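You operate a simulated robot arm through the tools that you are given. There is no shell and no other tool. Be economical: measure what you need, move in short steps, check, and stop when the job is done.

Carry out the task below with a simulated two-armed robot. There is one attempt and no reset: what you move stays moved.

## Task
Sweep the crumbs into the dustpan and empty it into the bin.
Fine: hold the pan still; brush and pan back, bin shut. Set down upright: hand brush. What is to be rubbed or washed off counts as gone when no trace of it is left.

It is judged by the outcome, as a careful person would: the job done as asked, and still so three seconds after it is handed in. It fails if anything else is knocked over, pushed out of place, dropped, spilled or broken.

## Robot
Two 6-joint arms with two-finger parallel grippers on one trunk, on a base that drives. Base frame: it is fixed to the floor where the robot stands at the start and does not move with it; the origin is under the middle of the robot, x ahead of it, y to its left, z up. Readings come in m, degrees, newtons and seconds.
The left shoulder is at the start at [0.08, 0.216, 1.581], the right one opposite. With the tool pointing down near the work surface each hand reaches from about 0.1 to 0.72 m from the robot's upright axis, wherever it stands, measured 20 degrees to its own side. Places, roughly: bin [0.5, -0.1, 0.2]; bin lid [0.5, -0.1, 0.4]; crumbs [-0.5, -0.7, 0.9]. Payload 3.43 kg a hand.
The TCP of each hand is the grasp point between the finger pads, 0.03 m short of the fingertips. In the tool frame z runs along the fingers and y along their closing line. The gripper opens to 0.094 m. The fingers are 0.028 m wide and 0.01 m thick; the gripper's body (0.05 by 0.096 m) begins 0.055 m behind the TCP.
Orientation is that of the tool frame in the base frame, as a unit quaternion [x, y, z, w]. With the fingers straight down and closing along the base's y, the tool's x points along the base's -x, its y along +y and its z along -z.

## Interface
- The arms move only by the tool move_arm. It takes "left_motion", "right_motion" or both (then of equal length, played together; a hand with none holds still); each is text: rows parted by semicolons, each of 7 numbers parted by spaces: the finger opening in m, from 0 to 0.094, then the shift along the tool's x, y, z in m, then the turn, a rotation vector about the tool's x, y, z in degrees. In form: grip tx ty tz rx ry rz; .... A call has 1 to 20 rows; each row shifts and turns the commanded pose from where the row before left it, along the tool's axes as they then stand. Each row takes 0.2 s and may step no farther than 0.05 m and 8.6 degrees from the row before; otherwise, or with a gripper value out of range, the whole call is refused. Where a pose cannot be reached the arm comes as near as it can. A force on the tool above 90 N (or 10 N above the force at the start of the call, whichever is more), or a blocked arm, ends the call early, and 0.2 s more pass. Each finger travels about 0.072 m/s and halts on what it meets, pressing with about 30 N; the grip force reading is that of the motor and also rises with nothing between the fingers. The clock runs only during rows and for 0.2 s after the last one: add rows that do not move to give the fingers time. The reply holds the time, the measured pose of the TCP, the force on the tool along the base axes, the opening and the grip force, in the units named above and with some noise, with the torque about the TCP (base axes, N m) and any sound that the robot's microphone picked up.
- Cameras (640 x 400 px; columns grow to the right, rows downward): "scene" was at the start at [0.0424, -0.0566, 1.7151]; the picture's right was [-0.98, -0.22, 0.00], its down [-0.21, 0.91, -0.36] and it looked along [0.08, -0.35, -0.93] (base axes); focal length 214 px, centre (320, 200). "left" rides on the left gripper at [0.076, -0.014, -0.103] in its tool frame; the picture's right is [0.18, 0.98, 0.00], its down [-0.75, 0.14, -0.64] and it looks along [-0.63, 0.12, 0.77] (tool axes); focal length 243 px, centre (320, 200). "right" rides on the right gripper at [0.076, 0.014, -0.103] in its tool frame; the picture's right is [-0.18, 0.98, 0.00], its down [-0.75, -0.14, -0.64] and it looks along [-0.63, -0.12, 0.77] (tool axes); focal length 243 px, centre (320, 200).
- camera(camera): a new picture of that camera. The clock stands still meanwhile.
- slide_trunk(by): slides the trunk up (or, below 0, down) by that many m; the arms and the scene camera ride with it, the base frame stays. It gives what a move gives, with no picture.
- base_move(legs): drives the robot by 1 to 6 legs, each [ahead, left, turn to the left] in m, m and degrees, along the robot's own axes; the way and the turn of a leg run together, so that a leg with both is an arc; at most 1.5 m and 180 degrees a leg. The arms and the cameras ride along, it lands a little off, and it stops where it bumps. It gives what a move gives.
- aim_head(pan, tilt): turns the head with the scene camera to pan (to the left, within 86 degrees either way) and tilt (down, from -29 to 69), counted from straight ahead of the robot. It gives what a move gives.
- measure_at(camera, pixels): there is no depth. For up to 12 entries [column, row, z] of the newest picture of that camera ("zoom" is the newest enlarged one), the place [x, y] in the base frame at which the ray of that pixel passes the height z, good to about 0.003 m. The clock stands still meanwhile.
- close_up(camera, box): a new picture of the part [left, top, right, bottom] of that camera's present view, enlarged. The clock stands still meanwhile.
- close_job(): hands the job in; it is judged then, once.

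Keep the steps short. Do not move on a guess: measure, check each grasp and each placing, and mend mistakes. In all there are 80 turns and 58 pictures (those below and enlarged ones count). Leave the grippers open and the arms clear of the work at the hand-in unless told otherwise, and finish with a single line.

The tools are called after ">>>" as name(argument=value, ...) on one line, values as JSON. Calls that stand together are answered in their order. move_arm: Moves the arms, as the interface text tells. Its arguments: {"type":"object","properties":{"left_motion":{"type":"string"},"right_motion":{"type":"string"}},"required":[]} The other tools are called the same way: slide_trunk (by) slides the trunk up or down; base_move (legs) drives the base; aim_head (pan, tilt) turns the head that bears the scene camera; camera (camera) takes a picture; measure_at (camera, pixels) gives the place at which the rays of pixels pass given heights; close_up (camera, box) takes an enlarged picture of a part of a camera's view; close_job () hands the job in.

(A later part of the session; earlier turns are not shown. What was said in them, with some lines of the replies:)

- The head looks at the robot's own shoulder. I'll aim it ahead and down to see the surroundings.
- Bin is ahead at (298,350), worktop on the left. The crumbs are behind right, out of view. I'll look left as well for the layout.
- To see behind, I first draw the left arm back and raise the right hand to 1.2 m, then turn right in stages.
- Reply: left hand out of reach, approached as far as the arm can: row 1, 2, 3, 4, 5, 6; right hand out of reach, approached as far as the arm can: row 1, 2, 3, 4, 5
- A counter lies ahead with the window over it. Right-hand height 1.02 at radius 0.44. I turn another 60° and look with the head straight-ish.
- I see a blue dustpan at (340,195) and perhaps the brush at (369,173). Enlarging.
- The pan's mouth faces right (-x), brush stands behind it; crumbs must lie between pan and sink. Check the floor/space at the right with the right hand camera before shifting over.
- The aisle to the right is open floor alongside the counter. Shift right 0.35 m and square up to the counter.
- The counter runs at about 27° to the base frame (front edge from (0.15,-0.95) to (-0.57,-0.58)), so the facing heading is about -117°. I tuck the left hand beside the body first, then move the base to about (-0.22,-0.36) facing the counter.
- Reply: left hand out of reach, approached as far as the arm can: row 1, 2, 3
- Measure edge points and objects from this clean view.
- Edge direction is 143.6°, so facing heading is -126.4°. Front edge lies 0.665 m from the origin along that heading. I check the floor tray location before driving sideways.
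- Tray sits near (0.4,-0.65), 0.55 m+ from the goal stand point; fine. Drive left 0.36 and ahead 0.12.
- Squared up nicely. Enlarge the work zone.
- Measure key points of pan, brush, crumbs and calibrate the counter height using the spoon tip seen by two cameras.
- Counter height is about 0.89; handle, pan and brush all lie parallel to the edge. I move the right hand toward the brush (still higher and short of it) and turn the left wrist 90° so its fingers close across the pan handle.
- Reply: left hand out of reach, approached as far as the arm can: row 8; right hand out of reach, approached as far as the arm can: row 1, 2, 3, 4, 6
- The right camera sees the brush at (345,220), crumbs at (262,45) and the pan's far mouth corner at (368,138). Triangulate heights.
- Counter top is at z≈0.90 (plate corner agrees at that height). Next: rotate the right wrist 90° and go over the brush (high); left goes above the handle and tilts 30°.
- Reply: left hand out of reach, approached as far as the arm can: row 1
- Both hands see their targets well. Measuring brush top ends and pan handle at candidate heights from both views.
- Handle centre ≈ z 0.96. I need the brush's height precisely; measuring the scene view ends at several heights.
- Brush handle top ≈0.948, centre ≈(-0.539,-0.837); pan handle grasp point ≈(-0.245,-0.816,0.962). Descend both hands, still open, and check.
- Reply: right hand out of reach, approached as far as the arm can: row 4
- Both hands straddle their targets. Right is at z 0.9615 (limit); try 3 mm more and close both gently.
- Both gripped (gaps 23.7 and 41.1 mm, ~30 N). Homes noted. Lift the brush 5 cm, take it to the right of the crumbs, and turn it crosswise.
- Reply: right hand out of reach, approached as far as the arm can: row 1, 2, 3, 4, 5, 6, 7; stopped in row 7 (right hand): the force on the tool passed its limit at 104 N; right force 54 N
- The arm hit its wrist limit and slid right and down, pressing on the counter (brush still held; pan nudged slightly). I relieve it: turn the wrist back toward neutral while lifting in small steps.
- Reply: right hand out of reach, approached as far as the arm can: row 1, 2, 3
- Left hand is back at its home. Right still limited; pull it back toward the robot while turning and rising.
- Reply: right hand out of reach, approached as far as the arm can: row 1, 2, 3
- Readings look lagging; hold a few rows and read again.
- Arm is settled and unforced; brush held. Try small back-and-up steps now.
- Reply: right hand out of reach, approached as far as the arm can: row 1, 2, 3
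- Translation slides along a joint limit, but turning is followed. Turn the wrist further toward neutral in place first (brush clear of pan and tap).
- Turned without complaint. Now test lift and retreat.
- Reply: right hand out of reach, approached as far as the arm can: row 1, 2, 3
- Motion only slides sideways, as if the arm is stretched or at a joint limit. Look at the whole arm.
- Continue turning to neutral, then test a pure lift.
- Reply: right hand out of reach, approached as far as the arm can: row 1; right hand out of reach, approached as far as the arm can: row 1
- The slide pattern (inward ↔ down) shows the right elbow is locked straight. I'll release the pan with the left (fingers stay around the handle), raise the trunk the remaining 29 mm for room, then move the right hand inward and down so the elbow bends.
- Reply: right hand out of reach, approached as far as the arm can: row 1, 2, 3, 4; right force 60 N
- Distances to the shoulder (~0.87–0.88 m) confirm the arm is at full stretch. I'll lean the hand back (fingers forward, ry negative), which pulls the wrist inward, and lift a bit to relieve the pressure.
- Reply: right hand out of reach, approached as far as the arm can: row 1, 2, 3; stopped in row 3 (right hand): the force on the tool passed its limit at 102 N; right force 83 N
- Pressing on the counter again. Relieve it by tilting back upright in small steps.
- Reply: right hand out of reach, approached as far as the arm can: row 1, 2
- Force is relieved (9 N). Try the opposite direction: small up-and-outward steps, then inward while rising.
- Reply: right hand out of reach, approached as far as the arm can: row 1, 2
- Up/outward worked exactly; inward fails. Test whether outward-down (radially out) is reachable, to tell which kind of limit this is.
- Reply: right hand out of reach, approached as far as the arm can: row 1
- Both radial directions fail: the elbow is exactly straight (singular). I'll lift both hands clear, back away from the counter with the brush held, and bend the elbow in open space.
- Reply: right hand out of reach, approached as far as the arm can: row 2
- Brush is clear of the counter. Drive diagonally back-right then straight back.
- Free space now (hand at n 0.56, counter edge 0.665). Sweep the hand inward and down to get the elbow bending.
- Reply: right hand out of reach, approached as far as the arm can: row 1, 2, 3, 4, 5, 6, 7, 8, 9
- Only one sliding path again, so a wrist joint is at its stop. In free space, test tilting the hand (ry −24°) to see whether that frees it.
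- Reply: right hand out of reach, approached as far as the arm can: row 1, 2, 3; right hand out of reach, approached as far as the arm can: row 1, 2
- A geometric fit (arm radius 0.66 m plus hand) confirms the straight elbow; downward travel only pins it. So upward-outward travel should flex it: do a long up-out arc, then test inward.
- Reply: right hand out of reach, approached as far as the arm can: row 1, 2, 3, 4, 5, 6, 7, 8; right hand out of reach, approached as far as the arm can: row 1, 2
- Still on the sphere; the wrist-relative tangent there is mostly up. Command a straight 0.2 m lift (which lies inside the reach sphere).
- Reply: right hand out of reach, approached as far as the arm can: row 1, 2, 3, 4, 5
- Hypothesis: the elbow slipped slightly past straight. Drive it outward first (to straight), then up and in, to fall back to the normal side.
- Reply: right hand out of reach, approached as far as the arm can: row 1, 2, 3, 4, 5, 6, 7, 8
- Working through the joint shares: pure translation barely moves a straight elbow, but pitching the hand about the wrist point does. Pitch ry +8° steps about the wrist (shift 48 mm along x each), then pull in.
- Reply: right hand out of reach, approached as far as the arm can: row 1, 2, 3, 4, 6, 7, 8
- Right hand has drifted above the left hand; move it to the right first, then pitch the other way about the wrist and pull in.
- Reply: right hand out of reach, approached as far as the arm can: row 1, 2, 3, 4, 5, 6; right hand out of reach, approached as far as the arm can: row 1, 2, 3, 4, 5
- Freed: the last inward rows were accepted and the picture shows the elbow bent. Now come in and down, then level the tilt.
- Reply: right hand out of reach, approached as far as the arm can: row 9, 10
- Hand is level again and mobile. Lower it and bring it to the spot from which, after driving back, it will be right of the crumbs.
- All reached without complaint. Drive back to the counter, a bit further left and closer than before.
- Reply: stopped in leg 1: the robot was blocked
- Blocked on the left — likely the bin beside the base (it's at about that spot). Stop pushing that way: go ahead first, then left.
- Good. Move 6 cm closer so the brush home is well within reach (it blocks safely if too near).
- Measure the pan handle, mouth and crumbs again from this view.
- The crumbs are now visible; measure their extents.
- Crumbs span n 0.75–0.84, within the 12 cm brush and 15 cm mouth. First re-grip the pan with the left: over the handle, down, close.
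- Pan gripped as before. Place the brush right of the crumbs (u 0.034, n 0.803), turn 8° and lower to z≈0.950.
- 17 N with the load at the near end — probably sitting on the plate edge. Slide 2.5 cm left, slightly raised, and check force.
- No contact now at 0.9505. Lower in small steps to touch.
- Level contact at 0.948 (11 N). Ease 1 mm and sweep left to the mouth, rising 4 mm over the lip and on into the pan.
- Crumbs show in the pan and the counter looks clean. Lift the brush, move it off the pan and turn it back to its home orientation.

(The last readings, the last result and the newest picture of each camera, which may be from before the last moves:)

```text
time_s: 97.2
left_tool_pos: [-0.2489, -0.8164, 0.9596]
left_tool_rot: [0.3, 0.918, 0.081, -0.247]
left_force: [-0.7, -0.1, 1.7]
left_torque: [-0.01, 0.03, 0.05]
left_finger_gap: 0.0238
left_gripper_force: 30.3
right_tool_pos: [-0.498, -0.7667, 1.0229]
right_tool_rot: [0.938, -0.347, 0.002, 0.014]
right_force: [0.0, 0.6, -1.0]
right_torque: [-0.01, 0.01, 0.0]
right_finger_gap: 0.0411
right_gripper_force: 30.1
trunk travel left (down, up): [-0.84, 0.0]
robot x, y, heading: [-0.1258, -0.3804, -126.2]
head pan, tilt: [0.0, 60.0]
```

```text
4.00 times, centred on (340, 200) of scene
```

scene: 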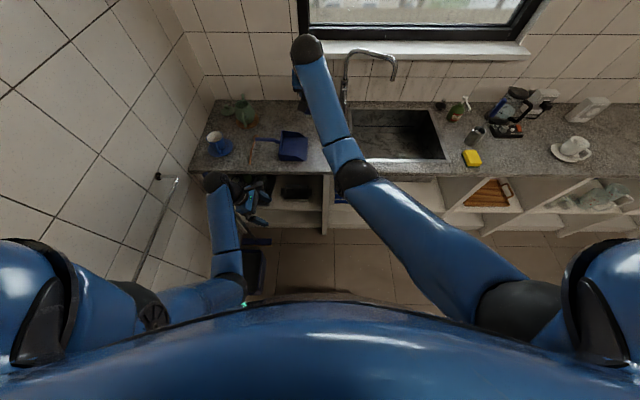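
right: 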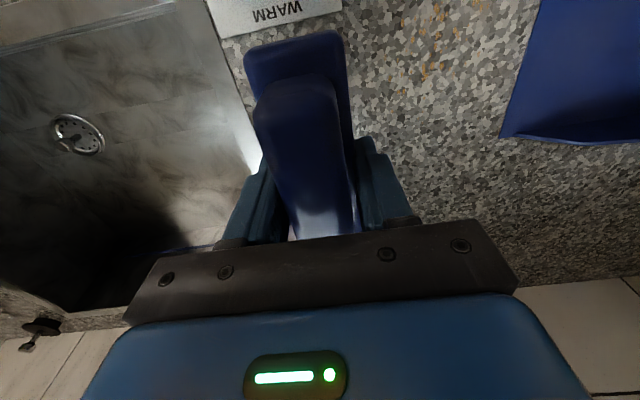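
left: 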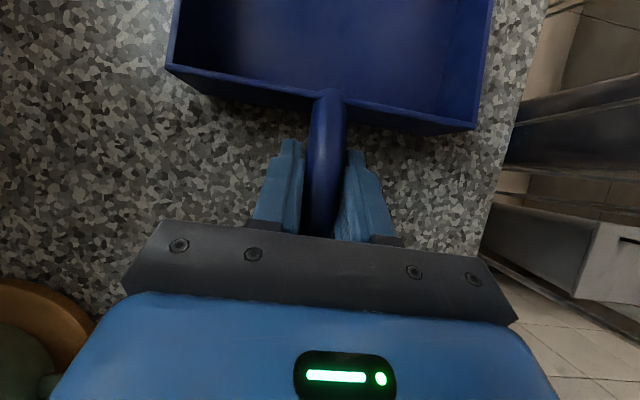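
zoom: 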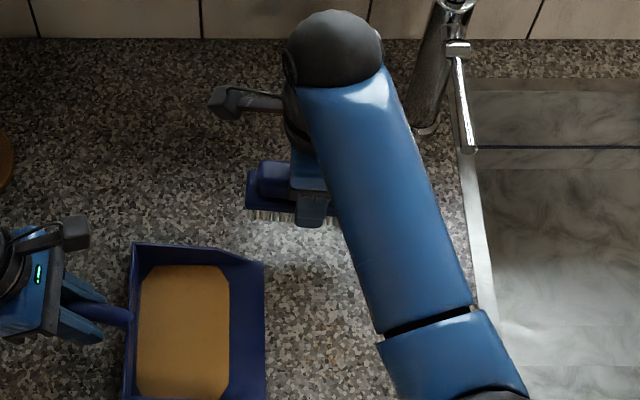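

I see a few brown specks left near (335,237) of the scene. Enlarge.

>>> close_up(camera="scene", box=[304, 205, 368, 245])

```text
10.00 times, centred on (336, 225) of scene
```

zoom: 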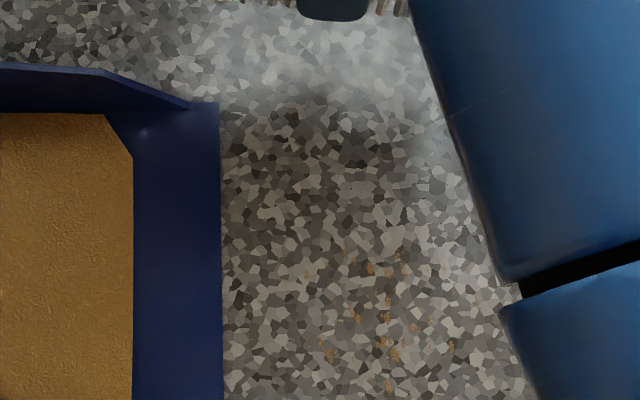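

Residue remains. Measure where it lies.

>>> measure_at(camera="zoom", pixels=[[325, 350, 0.9], [450, 345, 0.9], [400, 255, 0.9], [370, 268, 0.9], [388, 388, 0.9], [305, 275, 0.9], [385, 320, 0.9]])

```text
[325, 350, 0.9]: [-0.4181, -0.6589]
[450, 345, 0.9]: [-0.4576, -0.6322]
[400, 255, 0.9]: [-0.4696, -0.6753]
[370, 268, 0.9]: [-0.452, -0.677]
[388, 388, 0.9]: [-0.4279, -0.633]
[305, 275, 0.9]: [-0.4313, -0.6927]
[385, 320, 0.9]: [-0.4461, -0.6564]
```

Same pattern, fainter: the first pass was too light. Return for a second, firmer pass.

>>> move_arm(right_motion="0 0 0 0 0 0 -8.59;0 0 0 0 0 0 -8.59;0 0 0 0 0 0 -8.59;0 0 0 0 0 0 -8.59;0 0 0 0 0 0 -8.59;0 0 0 0 0 0 -8.59;0 0 0 0 0 0 -8.59;0 0 0 0 0 0 -8.59;0 0 0 0 0 0 -8.59;0 0 0 0 0 0 -8.59;0 0.0325 -0.0302 0 0 0 0;0 0.0325 -0.0302 0 0 0 0;0 0.0325 -0.0302 0 0 0 0;0 0 0 0.024 0 0 0;0 0 0 0.024 0 0 0;0 0 0 0.0235 0 0 0;0 0 0 0.002 0 0 0;0 0 0 0 0 0 0")

```text
time_s: 101.0
left_tool_pos: [-0.2483, -0.8152, 0.9594]
left_tool_rot: [0.301, 0.918, 0.081, -0.247]
left_force: [-0.2, -0.4, 0.6]
left_torque: [-0.1, -0.13, -0.01]
left_finger_gap: 0.0238
left_gripper_force: 30.0
right_tool_pos: [-0.493, -0.6365, 0.9493]
right_tool_rot: [0.923, 0.385, -0.012, 0.011]
right_force: [0.8, 1.8, 28.0]
right_torque: [0.64, 0.02, -0.01]
right_finger_gap: 0.0414
right_gripper_force: 29.4
trunk travel left (down, up): [-0.84, 0.0]
robot x, y, heading: [-0.1258, -0.3794, -126.2]
head pan, tilt: [0.0, 60.0]
```

28 N contact. Sweep left again, firmly.

>>> move_arm(right_motion="0 0.0014 0.01 0 0 0 0;0 0.0014 0.01 0.0005 0 0 0;0 0.0014 0.01 0.0005 0 0 0;0 0.0014 0.01 0 0 0 0;0 0.0014 0.01 0 0 0 0;0 0.0014 0.01 0 0 0 0;0 0.0014 0.01 0 0 0 0;0 0.0014 0.01 0 0 0 0")

>>> move_arm(right_motion="0 0.0014 0.01 -0.002 0 0 0;0 0.0014 0.01 -0.002 0 0 0;0 0.0018 0.0125 -0.001 0 0 0;0 0.0018 0.0125 0 0 0 0;0 0.0018 0.0125 0 0 0 0;0 0.0018 0.0125 0 0 0 0;0 0 0 -0.022 0 0 0;0 0 0 -0.022 0 0 0;0 0 0 -0.022 0 0 0;0 -0.0402 -0.0222 0 0 0 0;0 -0.0402 -0.0222 0 0 0 0;0 -0.0402 -0.0222 0 0 0 0;0 0 0 0 0 0 0")

>>> close_up(camera="scene", box=[304, 205, 368, 245])

```text
time_s: 102.8
left_tool_pos: [-0.2512, -0.8135, 0.9611]
left_tool_rot: [0.301, 0.918, 0.079, -0.246]
left_force: [-0.2, -0.4, -0.1]
left_torque: [-0.05, -0.12, 0.02]
left_finger_gap: 0.0238
left_gripper_force: 29.9
right_tool_pos: [-0.4329, -0.6817, 0.9476]
right_tool_rot: [0.923, 0.385, -0.01, 0.012]
right_force: [-16.1, 12.5, 39.5]
right_torque: [0.49, 0.59, 0.17]
right_finger_gap: 0.0412
right_gripper_force: 29.8
trunk travel left (down, up): [-0.84, 0.0]
robot x, y, heading: [-0.1269, -0.3784, -126.6]
head pan, tilt: [0.0, 60.0]
```

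```text
time_s: 105.6
left_tool_pos: [-0.2496, -0.8164, 0.9587]
left_tool_rot: [0.301, 0.918, 0.081, -0.246]
left_force: [0.4, 0.5, -2.1]
left_torque: [-0.08, -0.09, 0.02]
left_finger_gap: 0.0236
left_gripper_force: 30.4
right_tool_pos: [-0.5058, -0.7615, 1.0178]
right_tool_rot: [0.922, 0.386, -0.009, 0.01]
right_force: [-0.3, -0.1, -0.2]
right_torque: [-0.01, 0.0, -0.02]
right_finger_gap: 0.0412
right_gripper_force: 29.9
trunk travel left (down, up): [-0.84, 0.0]
robot x, y, heading: [-0.1234, -0.3806, -126.3]
head pan, tilt: [0.0, 60.0]
```

```text
10.00 times, centred on (336, 225) of scene
```

zoom: 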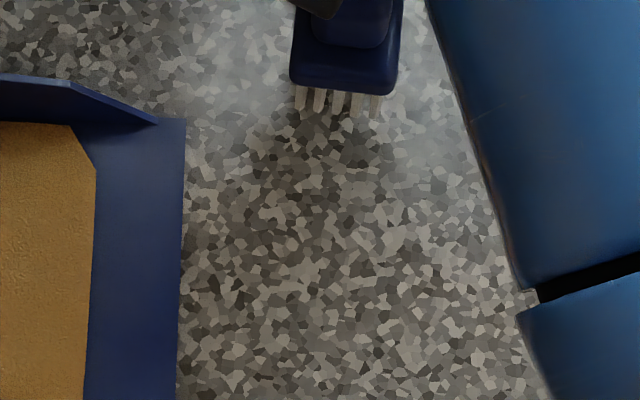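

Counter is clean. Turn the brush back and lower it at its home spot (-0.531,-0.828).

>>> move_arm(right_motion="0 0 0 0 0 0 8.59;0 0 0 0 0 0 8.59;0 0 0 0 0 0 8.59;0 0 0 0 0 0 8.59;0 0 0 0 0 0 8.59;0 0 0 0 0 0 8.59;0 0 0 0 0 0 8.59;0 0 0 0 0 0 8.59;0 0 0 0 0 0 8.59;0 0 0 0 0 0 8.59;0 0.0122 0.0333 0 0 0 0;0 0.0122 0.0333 0 0 0 0;0 0 0 0.023 0 0 0;0 0 0 0.023 0 0 0;0 0 0 0.02 0 0 0;0 0 0 0.0 0 0 0")

```text
time_s: 109.0
left_tool_pos: [-0.2512, -0.8159, 0.9588]
left_tool_rot: [0.301, 0.918, 0.082, -0.246]
left_force: [0.2, -1.1, -1.1]
left_torque: [0.09, -0.07, 0.01]
left_finger_gap: 0.0234
left_gripper_force: 30.7
right_tool_pos: [-0.5307, -0.832, 0.9546]
right_tool_rot: [0.938, -0.347, 0.001, 0.013]
right_force: [-0.1, -0.2, -1.0]
right_torque: [0.03, 0.04, -0.01]
right_finger_gap: 0.0411
right_gripper_force: 29.4
trunk travel left (down, up): [-0.84, 0.0]
robot x, y, heading: [-0.1292, -0.378, -126.4]
head pan, tilt: [0.0, 60.0]
```

Within reach, no contact yet at 0.9546. Lower the last 6 mm gently.

>>> move_arm(right_motion="0 -0.0026 -0.003 0.002 0 0 0;0 0 0 0.002 0 0 0;0 0 0 0.002 0 0 0;0 0 0 0 0 0 0")

```text
time_s: 110.0
left_tool_pos: [-0.2505, -0.8176, 0.9588]
left_tool_rot: [0.301, 0.918, 0.082, -0.246]
left_force: [0.8, 0.4, -1.4]
left_torque: [-0.03, -0.09, -0.04]
left_finger_gap: 0.0235
left_gripper_force: 30.4
right_tool_pos: [-0.5317, -0.8274, 0.9504]
right_tool_rot: [0.938, -0.347, 0.001, 0.013]
right_force: [0.3, 0.0, 0.3]
right_torque: [0.1, 0.05, 0.0]
right_finger_gap: 0.0411
right_gripper_force: 29.8
trunk travel left (down, up): [-0.84, 0.0]
robot x, y, heading: [-0.1236, -0.38, -126.2]
head pan, tilt: [0.0, 60.0]
```

Lower 1.5 mm more, open, then rise straight up and back off.

>>> move_arm(right_motion="0 0 0 0.0015 0 0 0;0 0 0 0 0 0 0;0.05 0 0 0 0 0 0;0.07 0 0 0 0 0 0;0.094 0 0 0 0 0 0;0.094 0 0 0 0 0 0;0.094 0 0 -0.02 0 0 0;0.094 0 0 -0.02 0 0 0;0.094 0 0 -0.02 0 0 0;0.094 0 0 0 0 0 0")

>>> camera(camera="right")

```text
time_s: 112.2
left_tool_pos: [-0.2498, -0.8165, 0.958]
left_tool_rot: [0.3, 0.918, 0.081, -0.247]
left_force: [-0.8, -0.1, -2.0]
left_torque: [-0.05, -0.03, -0.02]
left_finger_gap: 0.0233
left_gripper_force: 29.9
right_tool_pos: [-0.5308, -0.8263, 1.0083]
right_tool_rot: [0.938, -0.347, 0.0, 0.013]
right_force: [1.1, 0.1, -0.1]
right_torque: [0.0, 0.0, -0.03]
right_finger_gap: 0.094
right_gripper_force: 0.2
trunk travel left (down, up): [-0.84, 0.0]
robot x, y, heading: [-0.1262, -0.3758, -126.3]
head pan, tilt: [0.0, 60.0]
```

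```text
8 pictures are left
```

right: 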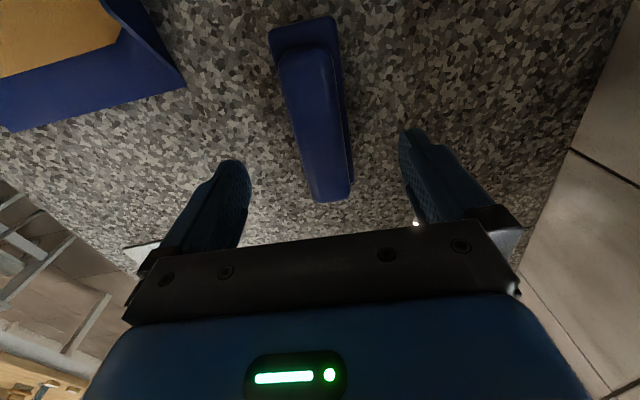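

Brush stands upright at its spot. Now lift the pan level (mouth slightly up) with the left while the right hand turns neutral and retreats.

>>> move_arm(left_motion="0 0.005 0 -0.0087 0 0 0;0 0.005 0 -0.0087 0 0 0;0 0.005 0 -0.0087 0 1 0;0 0.005 0 -0.0087 0 1 0;0 0.005 0 -0.0087 0 1 0;0 0.005 0 -0.0087 0 1 0;0 0.005 0 -0.0087 0 1 0;0 0.005 0 -0.0087 0 1 0;0 0.005 0 -0.0087 0 0 0;0 0 0 0 0 0 0;0 0 0 0 0 0 0;0 0 0 0 0 0 0;0 0 0 0 0 0 0;0 0 0 0 0 0 0;0 0 0 0 0 0 0;0 0 0 0 0 0 0;0 0 0 0 0 0 0;0 0 0 0 0 0 0;0 0 0 0 0 0 0;0 0 0 0 0 0 0", right_motion="0.094 0 0 0 0 0 -8.55;0.094 0 0 0 0 0 -8.55;0.094 0 0 0 0 0 -8.55;0.094 0 0 0 0 0 -8.55;0.094 0 0 0 0 0 -8.55;0.094 0 0 0 0 0 -8.55;0.094 0 0 0 0 0 -8.55;0.094 0 0 0 0 0 -8.55;0.094 0 0 0 0 0 -8.55;0.094 0 0 0 0 0 -8.55;0.094 0 0 0 0 0 -8.5;0.094 0.0333 -0.0325 0 0 0 0;0.094 0.0333 -0.0325 0 0 0 0;0.094 0.0333 -0.0325 0 0 0 0;0.094 0.0333 -0.0325 0 0 0 0;0.094 0.0333 -0.0325 0 0 0 0;0.094 0.0333 -0.0325 0 0 0 0;0.094 0.0333 -0.0325 0 0 0 0;0.094 0.0333 -0.0325 0 0 0 0;0.094 0.0333 -0.0325 0 0 0 0")

>>> camera(camera="scene")

```text
time_s: 116.4
left_tool_pos: [-0.2468, -0.8217, 1.0484]
left_tool_rot: [0.296, 0.904, 0.097, -0.294]
left_force: [-0.5, -0.4, -1.9]
left_torque: [-0.1, -0.1, -0.02]
left_finger_gap: 0.0236
left_gripper_force: 29.5
right_tool_pos: [-0.5826, -0.4103, 0.9983]
right_tool_rot: [0.893, 0.45, -0.01, 0.01]
right_force: [-0.1, 0.2, 0.0]
right_torque: [0.0, 0.0, 0.01]
right_finger_gap: 0.0939
right_gripper_force: 0.0
trunk travel left (down, up): [-0.84, 0.0]
robot x, y, heading: [-0.1301, -0.3779, -126.2]
head pan, tilt: [0.0, 60.0]
```

```text
7 pictures are left
```

scene: 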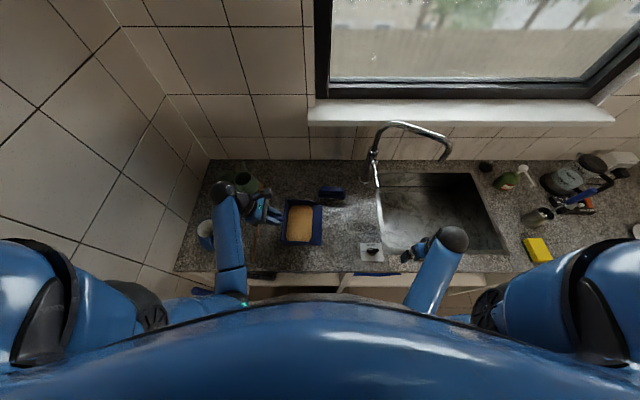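

Pan is lifted level with the crumbs in it. Back away, turn around to face the worktop side with the bin at front-right.

>>> base_move(legs=[[-0.18, -0.27, 0], [0, 0, 90], [0, 0, 89.8], [-0.1, -0.2, 0]])

>>> aim_head(pan=-40, tilt=55)

>>> camera(camera="scene")

```text
time_s: 127.5
left_tool_pos: [-0.0042, 0.1661, 1.047]
left_tool_rot: [0.9, -0.306, 0.294, 0.102]
left_force: [-0.3, 0.5, -2.4]
left_torque: [0.08, 0.08, -0.02]
left_finger_gap: 0.0235
left_gripper_force: 30.2
right_tool_pos: [0.3198, -0.2543, 0.999]
right_tool_rot: [-0.438, 0.899, 0.007, 0.009]
right_force: [-0.1, 0.4, -0.4]
right_torque: [-0.05, -0.04, 0.04]
right_finger_gap: 0.0936
right_gripper_force: 0.1
trunk travel left (down, up): [-0.84, 0.0]
robot x, y, heading: [-0.1355, -0.2744, 52.5]
head pan, tilt: [0.0, 60.0]
```

```text
time_s: 128.6
left_tool_pos: [-0.004, 0.1613, 1.0484]
left_tool_rot: [0.9, -0.307, 0.292, 0.1]
left_force: [0.4, -0.3, -2.0]
left_torque: [0.13, 0.07, 0.03]
left_finger_gap: 0.0235
left_gripper_force: 30.0
right_tool_pos: [0.3206, -0.2584, 0.9988]
right_tool_rot: [-0.437, 0.899, 0.01, 0.01]
right_force: [0.0, 0.8, 0.6]
right_torque: [0.01, -0.01, 0.0]
right_finger_gap: 0.094
right_gripper_force: 0.1
trunk travel left (down, up): [-0.84, 0.0]
robot x, y, heading: [-0.1411, -0.2787, 52.0]
head pan, tilt: [-40.0, 55.0]
```

```text
6 pictures are left
```

scene: 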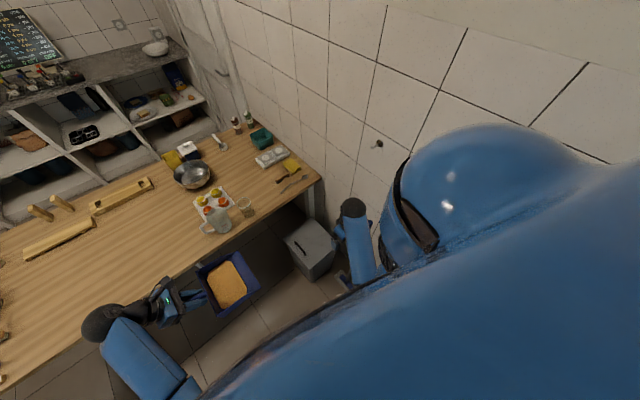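

Bin is visible at (310,245) with a dark bar handle on the lid. Enlarge it once for the geometry.

>>> close_up(camera="scene", box=[262, 208, 358, 288])

```text
5.00 times, centred on (310, 248) of scene
```

zoom: 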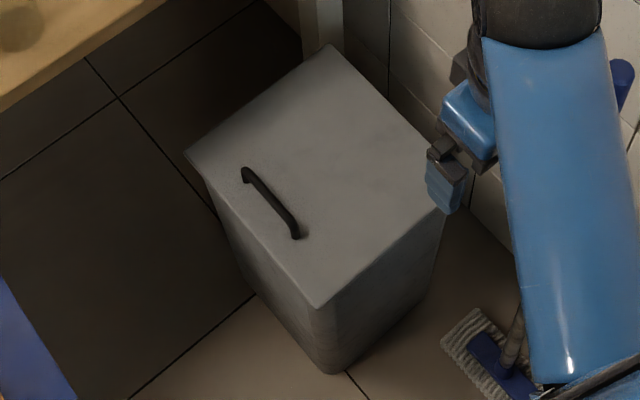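

Lid corners: (185,153), (330,45), (450,205), (318,307); handle (245,172)–(297,235). Measure at lid height.

>>> measure_at(camera="zoom", pixels=[[185, 153, 0.4], [330, 45, 0.4], [450, 205, 0.4], [318, 307, 0.4], [245, 172, 0.43], [297, 235, 0.43], [271, 203, 0.43], [337, 372, 0.0], [480, 355, 0.03], [210, 190, 0.4]])

>>> measure_at(camera="scene", pixels=[[320, 178, 0.9], [200, 262, 0.9], [100, 330, 0.9], [245, 232, 0.9]])

```text
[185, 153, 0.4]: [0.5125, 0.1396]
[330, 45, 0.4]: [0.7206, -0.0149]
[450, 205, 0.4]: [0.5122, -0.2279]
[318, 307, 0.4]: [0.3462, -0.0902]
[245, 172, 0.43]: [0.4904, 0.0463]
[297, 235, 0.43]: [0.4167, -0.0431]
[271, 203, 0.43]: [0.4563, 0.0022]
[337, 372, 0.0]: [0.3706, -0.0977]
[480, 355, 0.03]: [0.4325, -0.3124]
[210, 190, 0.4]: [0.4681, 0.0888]
```

```text
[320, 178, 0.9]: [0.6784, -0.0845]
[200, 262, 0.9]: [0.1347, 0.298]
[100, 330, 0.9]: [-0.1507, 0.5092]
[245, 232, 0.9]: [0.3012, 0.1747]
```

Handle bar runs along the lid's room-side edge (centre n −0.27, u −0.364); hinge is wall-side; worktop edge at n −0.325. Bring the right hand inward, shift the base right 15 cm, then lower the trunk 0.45 m.

>>> move_arm(right_motion="0.094 0 0.0375 0 0 0 0;0.094 0 0.0375 0 0 0 0;0.094 0 0.0375 0 0 0 0;0.094 0 0.0375 0 0 0 0;0.094 0 0 0 0 0 0")

>>> base_move(legs=[[0, -0.15, 1.5]])

>>> slide_trunk(by=-0.45)

```text
time_s: 129.8
left_tool_pos: [-0.0058, 0.1614, 1.0485]
left_tool_rot: [0.9, -0.308, 0.292, 0.102]
left_force: [0.6, 0.4, -1.7]
left_torque: [0.08, 0.12, -0.02]
left_finger_gap: 0.0233
left_gripper_force: 30.0
right_tool_pos: [0.2014, -0.1633, 1.0025]
right_tool_rot: [-0.438, 0.899, 0.01, 0.009]
right_force: [0.4, 1.0, -0.1]
right_torque: [0.01, -0.01, -0.01]
right_finger_gap: 0.0943
right_gripper_force: 0.0
trunk travel left (down, up): [-0.84, 0.0]
robot x, y, heading: [-0.1365, -0.2846, 52.2]
head pan, tilt: [-40.0, 55.0]
```

```text
time_s: 130.9
left_tool_pos: [0.0419, 0.1206, 1.0467]
left_tool_rot: [0.901, -0.297, 0.3, 0.1]
left_force: [-1.1, 0.7, -1.1]
left_torque: [0.03, 0.04, -0.01]
left_finger_gap: 0.0233
left_gripper_force: 29.8
right_tool_pos: [0.255, -0.2018, 1.004]
right_tool_rot: [-0.447, 0.894, 0.005, 0.013]
right_force: [0.2, 0.2, 0.3]
right_torque: [-0.04, -0.07, -0.01]
right_finger_gap: 0.0939
right_gripper_force: 0.1
trunk travel left (down, up): [-0.84, 0.0]
robot x, y, heading: [-0.0719, -0.3306, 53.0]
head pan, tilt: [-40.0, 55.0]
stopped in leg 1: the robot was blocked; the commanded pose is now the measured one
```

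```text
refused: -0.45 is not a number from -0.4 to 0.4
```

Blocked after 8.5 cm (something by the base); that's enough — ease off 1 cm. Lower the trunk in two slides.

>>> base_move(legs=[[0, 0.012, 0]])

>>> slide_trunk(by=-0.4)

>>> slide_trunk(by=-0.05)

>>> camera(camera="scene")

```text
time_s: 131.7
left_tool_pos: [0.0421, 0.1216, 1.0479]
left_tool_rot: [0.903, -0.299, 0.293, 0.099]
left_force: [-0.5, -0.1, -2.0]
left_torque: [0.1, 0.1, -0.03]
left_finger_gap: 0.0237
left_gripper_force: 30.5
right_tool_pos: [0.2552, -0.2003, 1.0018]
right_tool_rot: [-0.446, 0.895, 0.009, 0.01]
right_force: [0.1, -0.7, -0.4]
right_torque: [0.01, 0.02, 0.03]
right_finger_gap: 0.0939
right_gripper_force: 0.0
trunk travel left (down, up): [-0.84, 0.0]
robot x, y, heading: [-0.0806, -0.3238, 53.3]
head pan, tilt: [-40.0, 55.0]
```

```text
time_s: 135.5
left_tool_pos: [0.0435, 0.1209, 0.6491]
left_tool_rot: [0.903, -0.298, 0.293, 0.099]
left_force: [0.6, 0.3, -1.8]
left_torque: [0.08, 0.09, 0.05]
left_finger_gap: 0.0236
left_gripper_force: 30.1
right_tool_pos: [0.2561, -0.2022, 0.6007]
right_tool_rot: [-0.446, 0.895, 0.01, 0.01]
right_force: [0.8, 0.5, -0.3]
right_torque: [-0.01, -0.05, -0.01]
right_finger_gap: 0.094
right_gripper_force: 0.1
trunk travel left (down, up): [-0.44, 0.4]
robot x, y, heading: [-0.0752, -0.3226, 53.4]
head pan, tilt: [-40.0, 55.0]
```

```text
time_s: 136.4
left_tool_pos: [0.0435, 0.1199, 0.598]
left_tool_rot: [0.903, -0.299, 0.293, 0.099]
left_force: [0.0, -0.4, -0.9]
left_torque: [0.08, 0.1, -0.02]
left_finger_gap: 0.0232
left_gripper_force: 30.1
right_tool_pos: [0.2561, -0.1992, 0.5514]
right_tool_rot: [-0.446, 0.895, 0.01, 0.01]
right_force: [0.2, -0.3, 1.3]
right_torque: [-0.01, -0.01, 0.0]
right_finger_gap: 0.0938
right_gripper_force: 0.1
trunk travel left (down, up): [-0.39, 0.45]
robot x, y, heading: [-0.0797, -0.3213, 53.3]
head pan, tilt: [-40.0, 55.0]
```

```text
4 pictures are left
```

scene: 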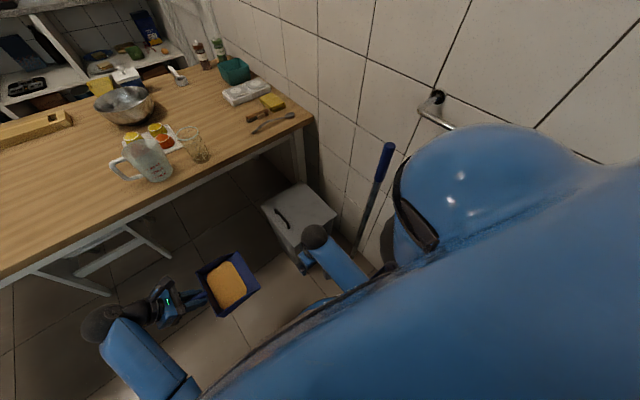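

Triangulate the handle's height using this lower view.

>>> measure_at(camera="scene", pixels=[[277, 209, 0.4], [277, 209, 0.43], [277, 209, 0.46], [290, 228, 0.4], [290, 228, 0.43], [290, 228, 0.46], [262, 204, 0.4], [262, 204, 0.43], [304, 183, 0.4], [337, 218, 0.4], [337, 218, 0.43]])

```text
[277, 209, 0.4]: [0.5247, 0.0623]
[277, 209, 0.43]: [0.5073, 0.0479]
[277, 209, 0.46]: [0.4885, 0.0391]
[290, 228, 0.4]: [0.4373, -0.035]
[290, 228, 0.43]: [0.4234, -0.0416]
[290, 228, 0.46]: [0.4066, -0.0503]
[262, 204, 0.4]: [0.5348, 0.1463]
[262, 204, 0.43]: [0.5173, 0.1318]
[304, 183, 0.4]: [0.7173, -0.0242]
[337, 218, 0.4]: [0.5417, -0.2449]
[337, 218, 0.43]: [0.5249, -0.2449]
```

Handle bar is about z 0.46, grasp point ≈(0.425,-0.027). Bring the right hand above it at z 0.55 and look.

>>> move_arm(right_motion="0.094 -0.0477 -0.0062 0 0 0 0;0.094 -0.0477 -0.0062 0 0 0 0;0.094 -0.0477 -0.0062 0 0 0 0;0.094 -0.0477 -0.0062 0 0 0 0;0.094 -0.0477 -0.0062 0 0 0 0;0.094 0 0 0 0 0 0")

>>> camera(camera="right")

```text
time_s: 137.8
left_tool_pos: [0.0444, 0.1196, 0.5995]
left_tool_rot: [0.903, -0.299, 0.293, 0.099]
left_force: [0.3, 0.0, -1.1]
left_torque: [0.08, 0.08, 0.0]
left_finger_gap: 0.0237
left_gripper_force: 30.3
right_tool_pos: [0.4251, -0.0293, 0.5606]
right_tool_rot: [-0.447, 0.895, 0.009, 0.009]
right_force: [-0.4, -0.6, 0.0]
right_torque: [-0.02, -0.05, -0.01]
right_finger_gap: 0.094
right_gripper_force: 0.0
trunk travel left (down, up): [-0.39, 0.45]
robot x, y, heading: [-0.0787, -0.32, 53.1]
head pan, tilt: [-40.0, 55.0]
```

```text
3 pictures are left
```

right: 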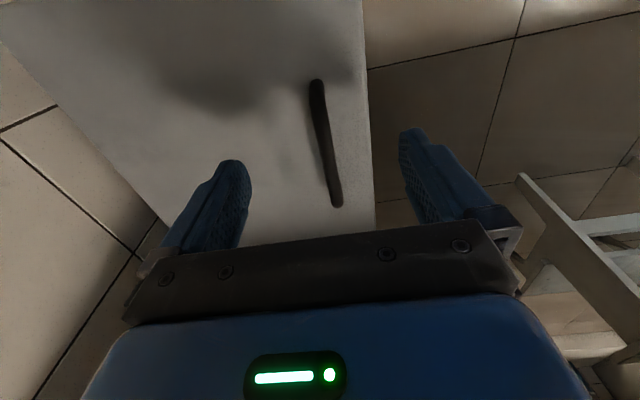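

The bar is exactly under the fingers' axis. Descend 9 cm and close on it.

>>> move_arm(right_motion="0.094 0 0 0.03 0 0 0;0.094 0 0 0.03 0 0 0;0.094 0 0 0.025 0 0 0;0.06 0 0 0 0 0 0;0.03 0 0 0 0 0 0;0 0 0 0 0 0 0;0 0 0 0 0 0 0;0 0 0 0 0 0 0")

```text
time_s: 139.6
left_tool_pos: [0.0394, 0.1196, 0.6012]
left_tool_rot: [0.902, -0.299, 0.296, 0.095]
left_force: [-0.1, 0.0, -2.4]
left_torque: [0.09, 0.1, -0.01]
left_finger_gap: 0.0234
left_gripper_force: 29.9
right_tool_pos: [0.425, -0.0215, 0.4849]
right_tool_rot: [-0.448, 0.893, 0.014, 0.023]
right_force: [6.1, -14.8, 75.9]
right_torque: [-1.08, -1.34, 0.7]
right_finger_gap: 0.016
right_gripper_force: 43.6
trunk travel left (down, up): [-0.39, 0.45]
robot x, y, heading: [-0.0779, -0.3214, 53.5]
head pan, tilt: [-40.0, 55.0]
```

Gripped a 16 mm bar; tips press on the lid (76 N). Relieve by rising 10 mm.

>>> move_arm(right_motion="0 0 0 -0.005 0 0 0;0 0 0 -0.006 0 0 0;0 0 0 0 0 0 0")

```text
time_s: 140.4
left_tool_pos: [0.0445, 0.1213, 0.5964]
left_tool_rot: [0.903, -0.297, 0.294, 0.099]
left_force: [1.0, -0.7, -1.3]
left_torque: [0.1, 0.11, 0.02]
left_finger_gap: 0.0234
left_gripper_force: 29.6
right_tool_pos: [0.4271, -0.0223, 0.4867]
right_tool_rot: [-0.447, 0.894, 0.013, 0.015]
right_force: [12.7, 26.8, 12.8]
right_torque: [0.41, -0.36, 0.2]
right_finger_gap: 0.0159
right_gripper_force: 45.1
trunk travel left (down, up): [-0.39, 0.45]
robot x, y, heading: [-0.0812, -0.3235, 53.4]
head pan, tilt: [-40.0, 55.0]
```

Load relieved. Open the lid along its arc about the wall-side hinge, first 20° with a slight hand roll.

>>> move_arm(right_motion="0 0 -0.0049 -0.0248 -3.3 0 0;0 0 -0.0049 -0.0248 -3.3 0 0;0 0 -0.0049 -0.0248 -3.3 0 0;0 0 0 0 0 0 0")

```text
time_s: 141.4
left_tool_pos: [0.046, 0.1221, 0.5969]
left_tool_rot: [0.903, -0.298, 0.292, 0.1]
left_force: [0.1, -0.8, -1.4]
left_torque: [0.06, 0.12, 0.01]
left_finger_gap: 0.0238
left_gripper_force: 30.2
right_tool_pos: [0.4459, -0.0382, 0.5544]
right_tool_rot: [-0.444, 0.892, 0.086, -0.027]
right_force: [23.7, 25.5, -5.2]
right_torque: [0.22, 0.09, 0.31]
right_finger_gap: 0.0162
right_gripper_force: 45.0
trunk travel left (down, up): [-0.39, 0.45]
robot x, y, heading: [-0.0819, -0.3247, 53.1]
head pan, tilt: [-40.0, 55.0]
```

Lid follows (gap 16 mm held, light load). Continue to about 55°.

>>> move_arm(right_motion="0 0.003 -0.0091 -0.0239 -3.3 0 0;0 0.003 -0.0091 -0.0239 -3.3 0 0;0 0 -0.0091 -0.0239 -3.3 0 0;0 0 -0.0165 -0.0235 0 0 0;0 0 -0.0165 -0.0235 0 0 0;0 0 0 0 0 0 0")

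>>> camera(camera="scene")

```text
time_s: 142.8
left_tool_pos: [0.0381, 0.12, 0.6008]
left_tool_rot: [0.902, -0.299, 0.297, 0.095]
left_force: [0.2, 1.0, -1.6]
left_torque: [0.06, 0.11, -0.02]
left_finger_gap: 0.0237
left_gripper_force: 30.3
right_tool_pos: [0.5057, -0.0889, 0.6361]
right_tool_rot: [-0.445, 0.878, 0.165, -0.064]
right_force: [-43.4, -1.6, 50.9]
right_torque: [-0.65, 0.94, 0.0]
right_finger_gap: 0.016
right_gripper_force: 45.0
right hand out of reach, approached as far as the arm can: row 4, 5
trunk travel left (down, up): [-0.39, 0.45]
robot x, y, heading: [-0.081, -0.32, 53.5]
head pan, tilt: [-40.0, 55.0]
```

```text
2 pictures are left
5 turns are left
```

scene: 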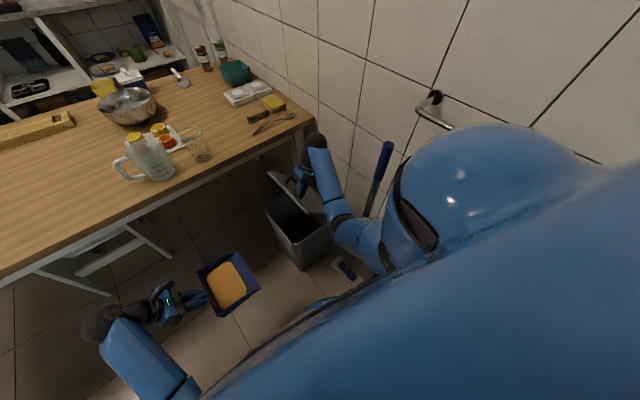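

The bin is open (lid held ~50°). With few turns left, I pour now: raise the pan, bring its mouth over the opening, tip it 46° about the lip, shake gently, and look.

>>> move_arm(left_motion="0 0.0139 -0.0293 -0.0192 0 0 0;0 0.0139 -0.0293 -0.0192 0 0 0;0 0.0139 -0.0293 -0.0192 0 0 0;0 0.032 0 0.0233 0 0 0;0 0.032 0 0.0233 0 0 0;0 0.032 0 0.0233 0 0 0;0 0.032 0 0.0233 0 0 0;0 0.032 0 0.0233 0 0 0;0 0.032 0 0.0233 0 0 0;0 0.0108 0 0.0078 0 -7.67 0;0 0.0117 0 0.0063 0 -7.67 0;0 0.0124 0 0.0047 0 -7.67 0;0 0.013 0 0.003 0 -7.67 0;0 0.0132 0 0.0012 0 -7.67 0;0 0.0133 0 -0.0006 0 -7.67 0;0 0 0 0 0 -4 0;0 0 0 0 0 0 0;0 0 0 0 0 4 0;0 0 0 0 0 -4 0;0 0 0 0 0 0 0")

>>> close_up(camera="scene", box=[180, 130, 372, 290])

```text
time_s: 147.0
left_tool_pos: [0.3512, 0.0011, 0.6658]
left_tool_rot: [0.943, -0.312, -0.111, -0.04]
left_force: [-0.5, 0.0, -1.9]
left_torque: [0.04, 0.05, 0.03]
left_finger_gap: 0.0236
left_gripper_force: 29.9
left hand out of reach, approached as far as the arm can: row 3
right_tool_pos: [0.5074, -0.0883, 0.6347]
right_tool_rot: [-0.445, 0.878, 0.166, -0.064]
right_force: [-44.4, 1.4, 60.1]
right_torque: [-0.35, 0.37, -0.04]
right_finger_gap: 0.0161
right_gripper_force: 45.5
trunk travel left (down, up): [-0.39, 0.45]
robot x, y, heading: [-0.0838, -0.323, 53.2]
head pan, tilt: [-40.0, 55.0]
```

```text
2.50 times, centred on (276, 210) of scene
4 turns are left
```

zoom: 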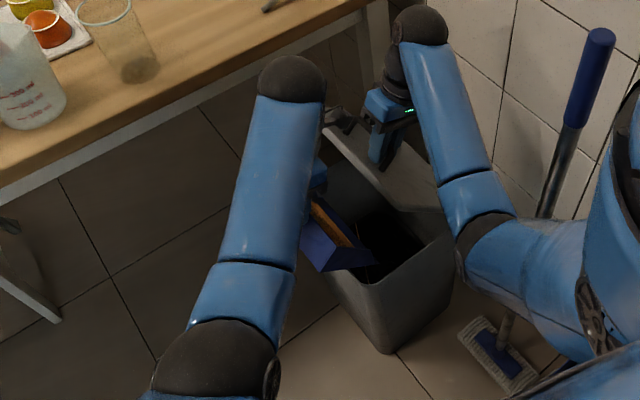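

The pan is at ~44° and crumbs still cling. I raise it a little, tip 5° more (the reach limit) and shake it up and down over the bin, then look.

>>> move_arm(left_motion="0 -0.007 0 -0.0292 0 0 0;0 -0.007 0 -0.0292 0 0 0;0 -0.0078 0 0.0019 0 -5 0;0 -0.0096 0 -0.0284 0 0 0;0 0.0096 0 0.0284 0 0 0;0 -0.0096 0 -0.0284 0 0 0;0 0.0096 0 0.0284 0 0 0;0 -0.0096 0 -0.0284 0 0 0;0 0.0096 0 0.0284 0 0 0;0 -0.0096 0 -0.0284 0 0 0;0 0.0096 0 0.0284 0 0 0;0 -0.0096 0 -0.0284 0 0 0;0 0.0096 0 0.0284 0 0 0;0 0 0 0 0 -3 0;0 0 0 0 0 3 0;0 0 0 0 0 -3 0;0 0 0 0 0 0 0;0 0 0 0 0 0 0;0 0 0 0 0 0 0;0 0 0 0 0 0 0")

>>> close_up(camera="scene", box=[236, 170, 332, 250])

```text
time_s: 151.2
left_tool_pos: [0.3714, 0.0133, 0.711]
left_tool_rot: [0.933, -0.307, -0.177, -0.061]
left_force: [-0.1, 0.0, -1.3]
left_torque: [0.01, 0.05, 0.02]
left_finger_gap: 0.0235
left_gripper_force: 30.3
left hand out of reach, approached as far as the arm can: row 2, 3, 4
right_tool_pos: [0.5068, -0.0873, 0.6355]
right_tool_rot: [-0.445, 0.878, 0.166, -0.063]
right_force: [-43.2, 2.8, 60.1]
right_torque: [-0.41, 0.37, 0.03]
right_finger_gap: 0.0163
right_gripper_force: 44.9
trunk travel left (down, up): [-0.39, 0.45]
robot x, y, heading: [-0.0815, -0.3251, 53.0]
head pan, tilt: [-40.0, 55.0]
```

```text
5.00 times, centred on (284, 210) of scene
3 turns are left
```

zoom: 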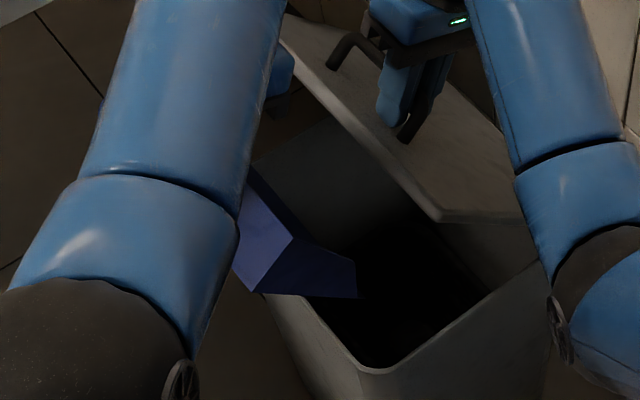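

The pan now looks empty and weighs less. Now: level and withdraw the pan, close the lid along its arc and let go, raise the trunk, and drive back to the counter.

>>> move_arm(left_motion="0 -0.0139 0 0.0055 0 8.6 0;0 -0.0146 0 0.0034 0 8.6 0;0 -0.015 0 0.0012 0 8.6 0;0 -0.015 0 -0.0011 0 8.6 0;0 -0.0146 0 -0.0033 0 8.6 0;0 -0.014 0 -0.0055 0 8.6 0;0 -0.0346 0.017 -0.02 0 0 0;0 -0.0346 0.017 -0.02 0 0 0;0 -0.0346 0.017 -0.02 0 0 0;0 -0.0346 0.017 -0.02 0 0 0;0 -0.0346 0.017 -0.02 0 0 0;0 -0.0346 0.017 -0.02 0 0 0;0 0 0 0 0 0 0")

>>> move_arm(right_motion="0 0 0.0244 0.031 4 0 0;0 0 0.0154 0.034 4 0 0;0 0 0.0123 0.0373 4 0 0;0 0 0.0075 0.0345 4 0 0;0 0 0.0091 0.0348 4 0 0;0 0 0 0 0 0 0")

>>> move_arm(right_motion="0.05 0 0 0 0 0 0;0.094 0 0 0 0 0 0;0.094 0 0 0 0 0 0;0.094 0 0 -0.03 0 0 0;0.094 0 0 -0.03 0 0 0;0.094 0 0 -0.03 0 0 0;0.094 0 0 -0.03 0 0 0;0.094 0.04 0 0 0 0 0;0.094 0.04 0 0 0 0 0;0.094 0.04 0 0 0 0 0;0.094 0.04 0 0 0 0 0;0.094 0.04 0 0 0 0 0;0.094 0 0 0 0 0 0")

>>> slide_trunk(by=0.4)

>>> slide_trunk(by=0.05)

>>> base_move(legs=[[0.1, 0.28, 0], [0, 0, -90], [0, 0, -89.4], [0.05, 0.27, 0], [0.13, 0, 0]])

```text
time_s: 154.0
left_tool_pos: [0.0805, 0.1242, 0.642]
left_tool_rot: [0.917, -0.303, 0.248, 0.078]
left_force: [0.3, -0.1, -1.7]
left_torque: [0.08, 0.1, 0.0]
left_finger_gap: 0.0235
left_gripper_force: 30.0
left hand out of reach, approached as far as the arm can: row 9, 10, 11, 12
right_tool_pos: [0.5077, -0.0885, 0.6357]
right_tool_rot: [-0.445, 0.878, 0.166, -0.063]
right_force: [-41.9, 3.4, 58.8]
right_torque: [-0.39, 0.39, 0.1]
right_finger_gap: 0.0163
right_gripper_force: 45.2
trunk travel left (down, up): [-0.39, 0.45]
robot x, y, heading: [-0.0802, -0.3187, 53.2]
head pan, tilt: [-40.0, 55.0]
```

```text
time_s: 155.2
left_tool_pos: [0.0827, 0.1226, 0.6422]
left_tool_rot: [0.918, -0.302, 0.245, 0.078]
left_force: [0.8, -1.1, -1.8]
left_torque: [0.08, 0.12, 0.0]
left_finger_gap: 0.0234
left_gripper_force: 29.3
right_tool_pos: [0.4255, -0.023, 0.4862]
right_tool_rot: [-0.452, 0.892, 0.016, -0.008]
right_force: [-25.0, -4.1, 38.2]
right_torque: [-1.65, 0.88, -0.47]
right_finger_gap: 0.0159
right_gripper_force: 45.3
trunk travel left (down, up): [-0.39, 0.45]
robot x, y, heading: [-0.0814, -0.3244, 53.5]
head pan, tilt: [-40.0, 55.0]
stopped in row 6 (right hand): the force on the tool passed its limit at 176 N (the readings are from after the stop); the commanded pose is now the measured one
```

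```text
time_s: 158.0
left_tool_pos: [0.0858, 0.1263, 0.6402]
left_tool_rot: [0.919, -0.301, 0.243, 0.08]
left_force: [0.9, 0.6, -2.0]
left_torque: [0.09, 0.07, 0.02]
left_finger_gap: 0.0233
left_gripper_force: 30.1
right_tool_pos: [0.3155, -0.181, 0.5905]
right_tool_rot: [-0.45, 0.893, 0.016, -0.006]
right_force: [0.3, 0.6, -0.5]
right_torque: [-0.01, 0.01, -0.01]
right_finger_gap: 0.094
right_gripper_force: 0.1
right hand out of reach, approached as far as the arm can: row 10
trunk travel left (down, up): [-0.39, 0.45]
robot x, y, heading: [-0.0794, -0.3203, 53.6]
head pan, tilt: [-40.0, 55.0]
```

```text
time_s: 161.9
left_tool_pos: [0.0848, 0.1265, 1.0404]
left_tool_rot: [0.919, -0.301, 0.243, 0.08]
left_force: [0.0, -0.5, -2.5]
left_torque: [0.05, 0.09, 0.04]
left_finger_gap: 0.0235
left_gripper_force: 29.7
right_tool_pos: [0.3151, -0.1795, 0.9932]
right_tool_rot: [-0.45, 0.893, 0.016, -0.006]
right_force: [-0.6, -0.5, -0.1]
right_torque: [-0.04, 0.03, 0.01]
right_finger_gap: 0.0941
right_gripper_force: 0.0
trunk travel left (down, up): [-0.79, 0.05]
robot x, y, heading: [-0.0816, -0.321, 53.6]
head pan, tilt: [-40.0, 55.0]
```

```text
time_s: 162.8
left_tool_pos: [0.0854, 0.1252, 1.0907]
left_tool_rot: [0.918, -0.301, 0.243, 0.081]
left_force: [-0.3, -0.4, -2.4]
left_torque: [0.06, 0.08, 0.0]
left_finger_gap: 0.0231
left_gripper_force: 29.7
right_tool_pos: [0.3147, -0.1803, 1.0412]
right_tool_rot: [-0.451, 0.892, 0.016, -0.006]
right_force: [-0.6, 0.2, 0.3]
right_torque: [-0.01, 0.01, -0.04]
right_finger_gap: 0.094
right_gripper_force: 0.1
trunk travel left (down, up): [-0.84, 0.0]
robot x, y, heading: [-0.0821, -0.3249, 53.8]
head pan, tilt: [-40.0, 55.0]
```

```text
time_s: 174.8
left_tool_pos: [-0.2738, -0.8314, 1.0923]
left_tool_rot: [0.291, 0.922, 0.075, -0.246]
left_force: [-0.2, 0.7, -2.1]
left_torque: [-0.09, -0.09, 0.0]
left_finger_gap: 0.0234
left_gripper_force: 30.2
right_tool_pos: [-0.5113, -0.5308, 1.0428]
right_tool_rot: [0.887, 0.461, 0.004, 0.016]
right_force: [0.1, 0.6, -0.8]
right_torque: [-0.05, 0.0, 0.02]
right_finger_gap: 0.0941
right_gripper_force: 0.1
trunk travel left (down, up): [-0.84, 0.0]
robot x, y, heading: [-0.121, -0.3846, -125.2]
head pan, tilt: [-40.0, 55.0]
2 turns are left
```

Lid closed (hand back at its shut height) and the robot is at the counter, left hand 13 cm above the pan's home. Lower the pan to its original pose, release, lift away and back off a little.

>>> move_arm(left_motion="0 -0.0121 0.0273 -0.007 0 0 0;0 -0.0165 0 0.0286 0 0 0;0 -0.0165 0 0.0286 0 0 0;0 -0.0165 0 0.0286 0 0 0;0 -0.01 0 0.0173 0 0 0;0 -0.004 0 0.0069 0 0 0;0 -0.0025 0 0.0043 0 0 0;0 0 0 0 0 0 0;0 0 0 0 0 0 0")

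>>> move_arm(left_motion="0.03 0 0 0 0 0 0;0.05 0 0 0 0 0 0;0.094 0 0 0 0 0 0;0.094 0 0 0 0 0 0;0.094 0.013 0 -0.0225 0 0 0;0.094 0.013 0 -0.0225 0 0 0;0.094 0.013 0 -0.0225 0 0 0;0.094 0 0 0 0 0 0")

>>> base_move(legs=[[-0.15, -0.05, 0]])

```text
time_s: 176.8
left_tool_pos: [-0.2517, -0.8195, 0.9498]
left_tool_rot: [0.29, 0.922, 0.075, -0.246]
left_force: [9.8, -7.2, 23.4]
left_torque: [-0.04, 0.04, -0.04]
left_finger_gap: 0.0235
left_gripper_force: 30.3
left hand out of reach, approached as far as the arm can: row 1
right_tool_pos: [-0.5103, -0.5329, 1.0433]
right_tool_rot: [0.887, 0.462, 0.005, 0.015]
right_force: [1.1, -0.9, -0.2]
right_torque: [-0.02, 0.01, 0.02]
right_finger_gap: 0.0941
right_gripper_force: 0.0
trunk travel left (down, up): [-0.84, 0.0]
robot x, y, heading: [-0.1219, -0.385, -125.3]
head pan, tilt: [-40.0, 55.0]
```

```text
time_s: 178.6
left_tool_pos: [-0.2533, -0.8173, 1.028]
left_tool_rot: [0.291, 0.922, 0.077, -0.245]
left_force: [0.2, -0.5, 0.1]
left_torque: [-0.03, -0.02, 0.0]
left_finger_gap: 0.0937
left_gripper_force: 0.1
right_tool_pos: [-0.5121, -0.5323, 1.0414]
right_tool_rot: [0.887, 0.461, 0.006, 0.015]
right_force: [0.3, -0.5, 1.0]
right_torque: [0.01, 0.0, 0.03]
right_finger_gap: 0.094
right_gripper_force: 0.1
trunk travel left (down, up): [-0.84, 0.0]
robot x, y, heading: [-0.118, -0.3835, -125.2]
head pan, tilt: [-40.0, 55.0]
```

```text
time_s: 180.0
left_tool_pos: [-0.2065, -0.6686, 1.0266]
left_tool_rot: [0.289, 0.922, 0.079, -0.244]
left_force: [-0.3, -0.4, 0.4]
left_torque: [0.0, 0.01, -0.04]
left_finger_gap: 0.094
left_gripper_force: 0.2
right_tool_pos: [-0.4688, -0.3851, 1.0413]
right_tool_rot: [0.887, 0.462, 0.007, 0.014]
right_force: [0.2, -0.8, -0.8]
right_torque: [0.05, -0.01, -0.02]
right_finger_gap: 0.0939
right_gripper_force: 0.1
trunk travel left (down, up): [-0.84, 0.0]
robot x, y, heading: [-0.0741, -0.2291, -125.3]
head pan, tilt: [-40.0, 55.0]
1 turns are left
```

The pan is set down and released, the brush is back in its place, and both grippers are open and clear. Handing in.

>>> close_job()

```text
The job is handed in.
```

I swept the crumbs into the pan, emptied it into the bin, shut the lid and put the brush and pan back; I had no pictures left to check the pour, the lid or where the pan ended up, and the brush pushed the pan a few millimetres during the sweep.
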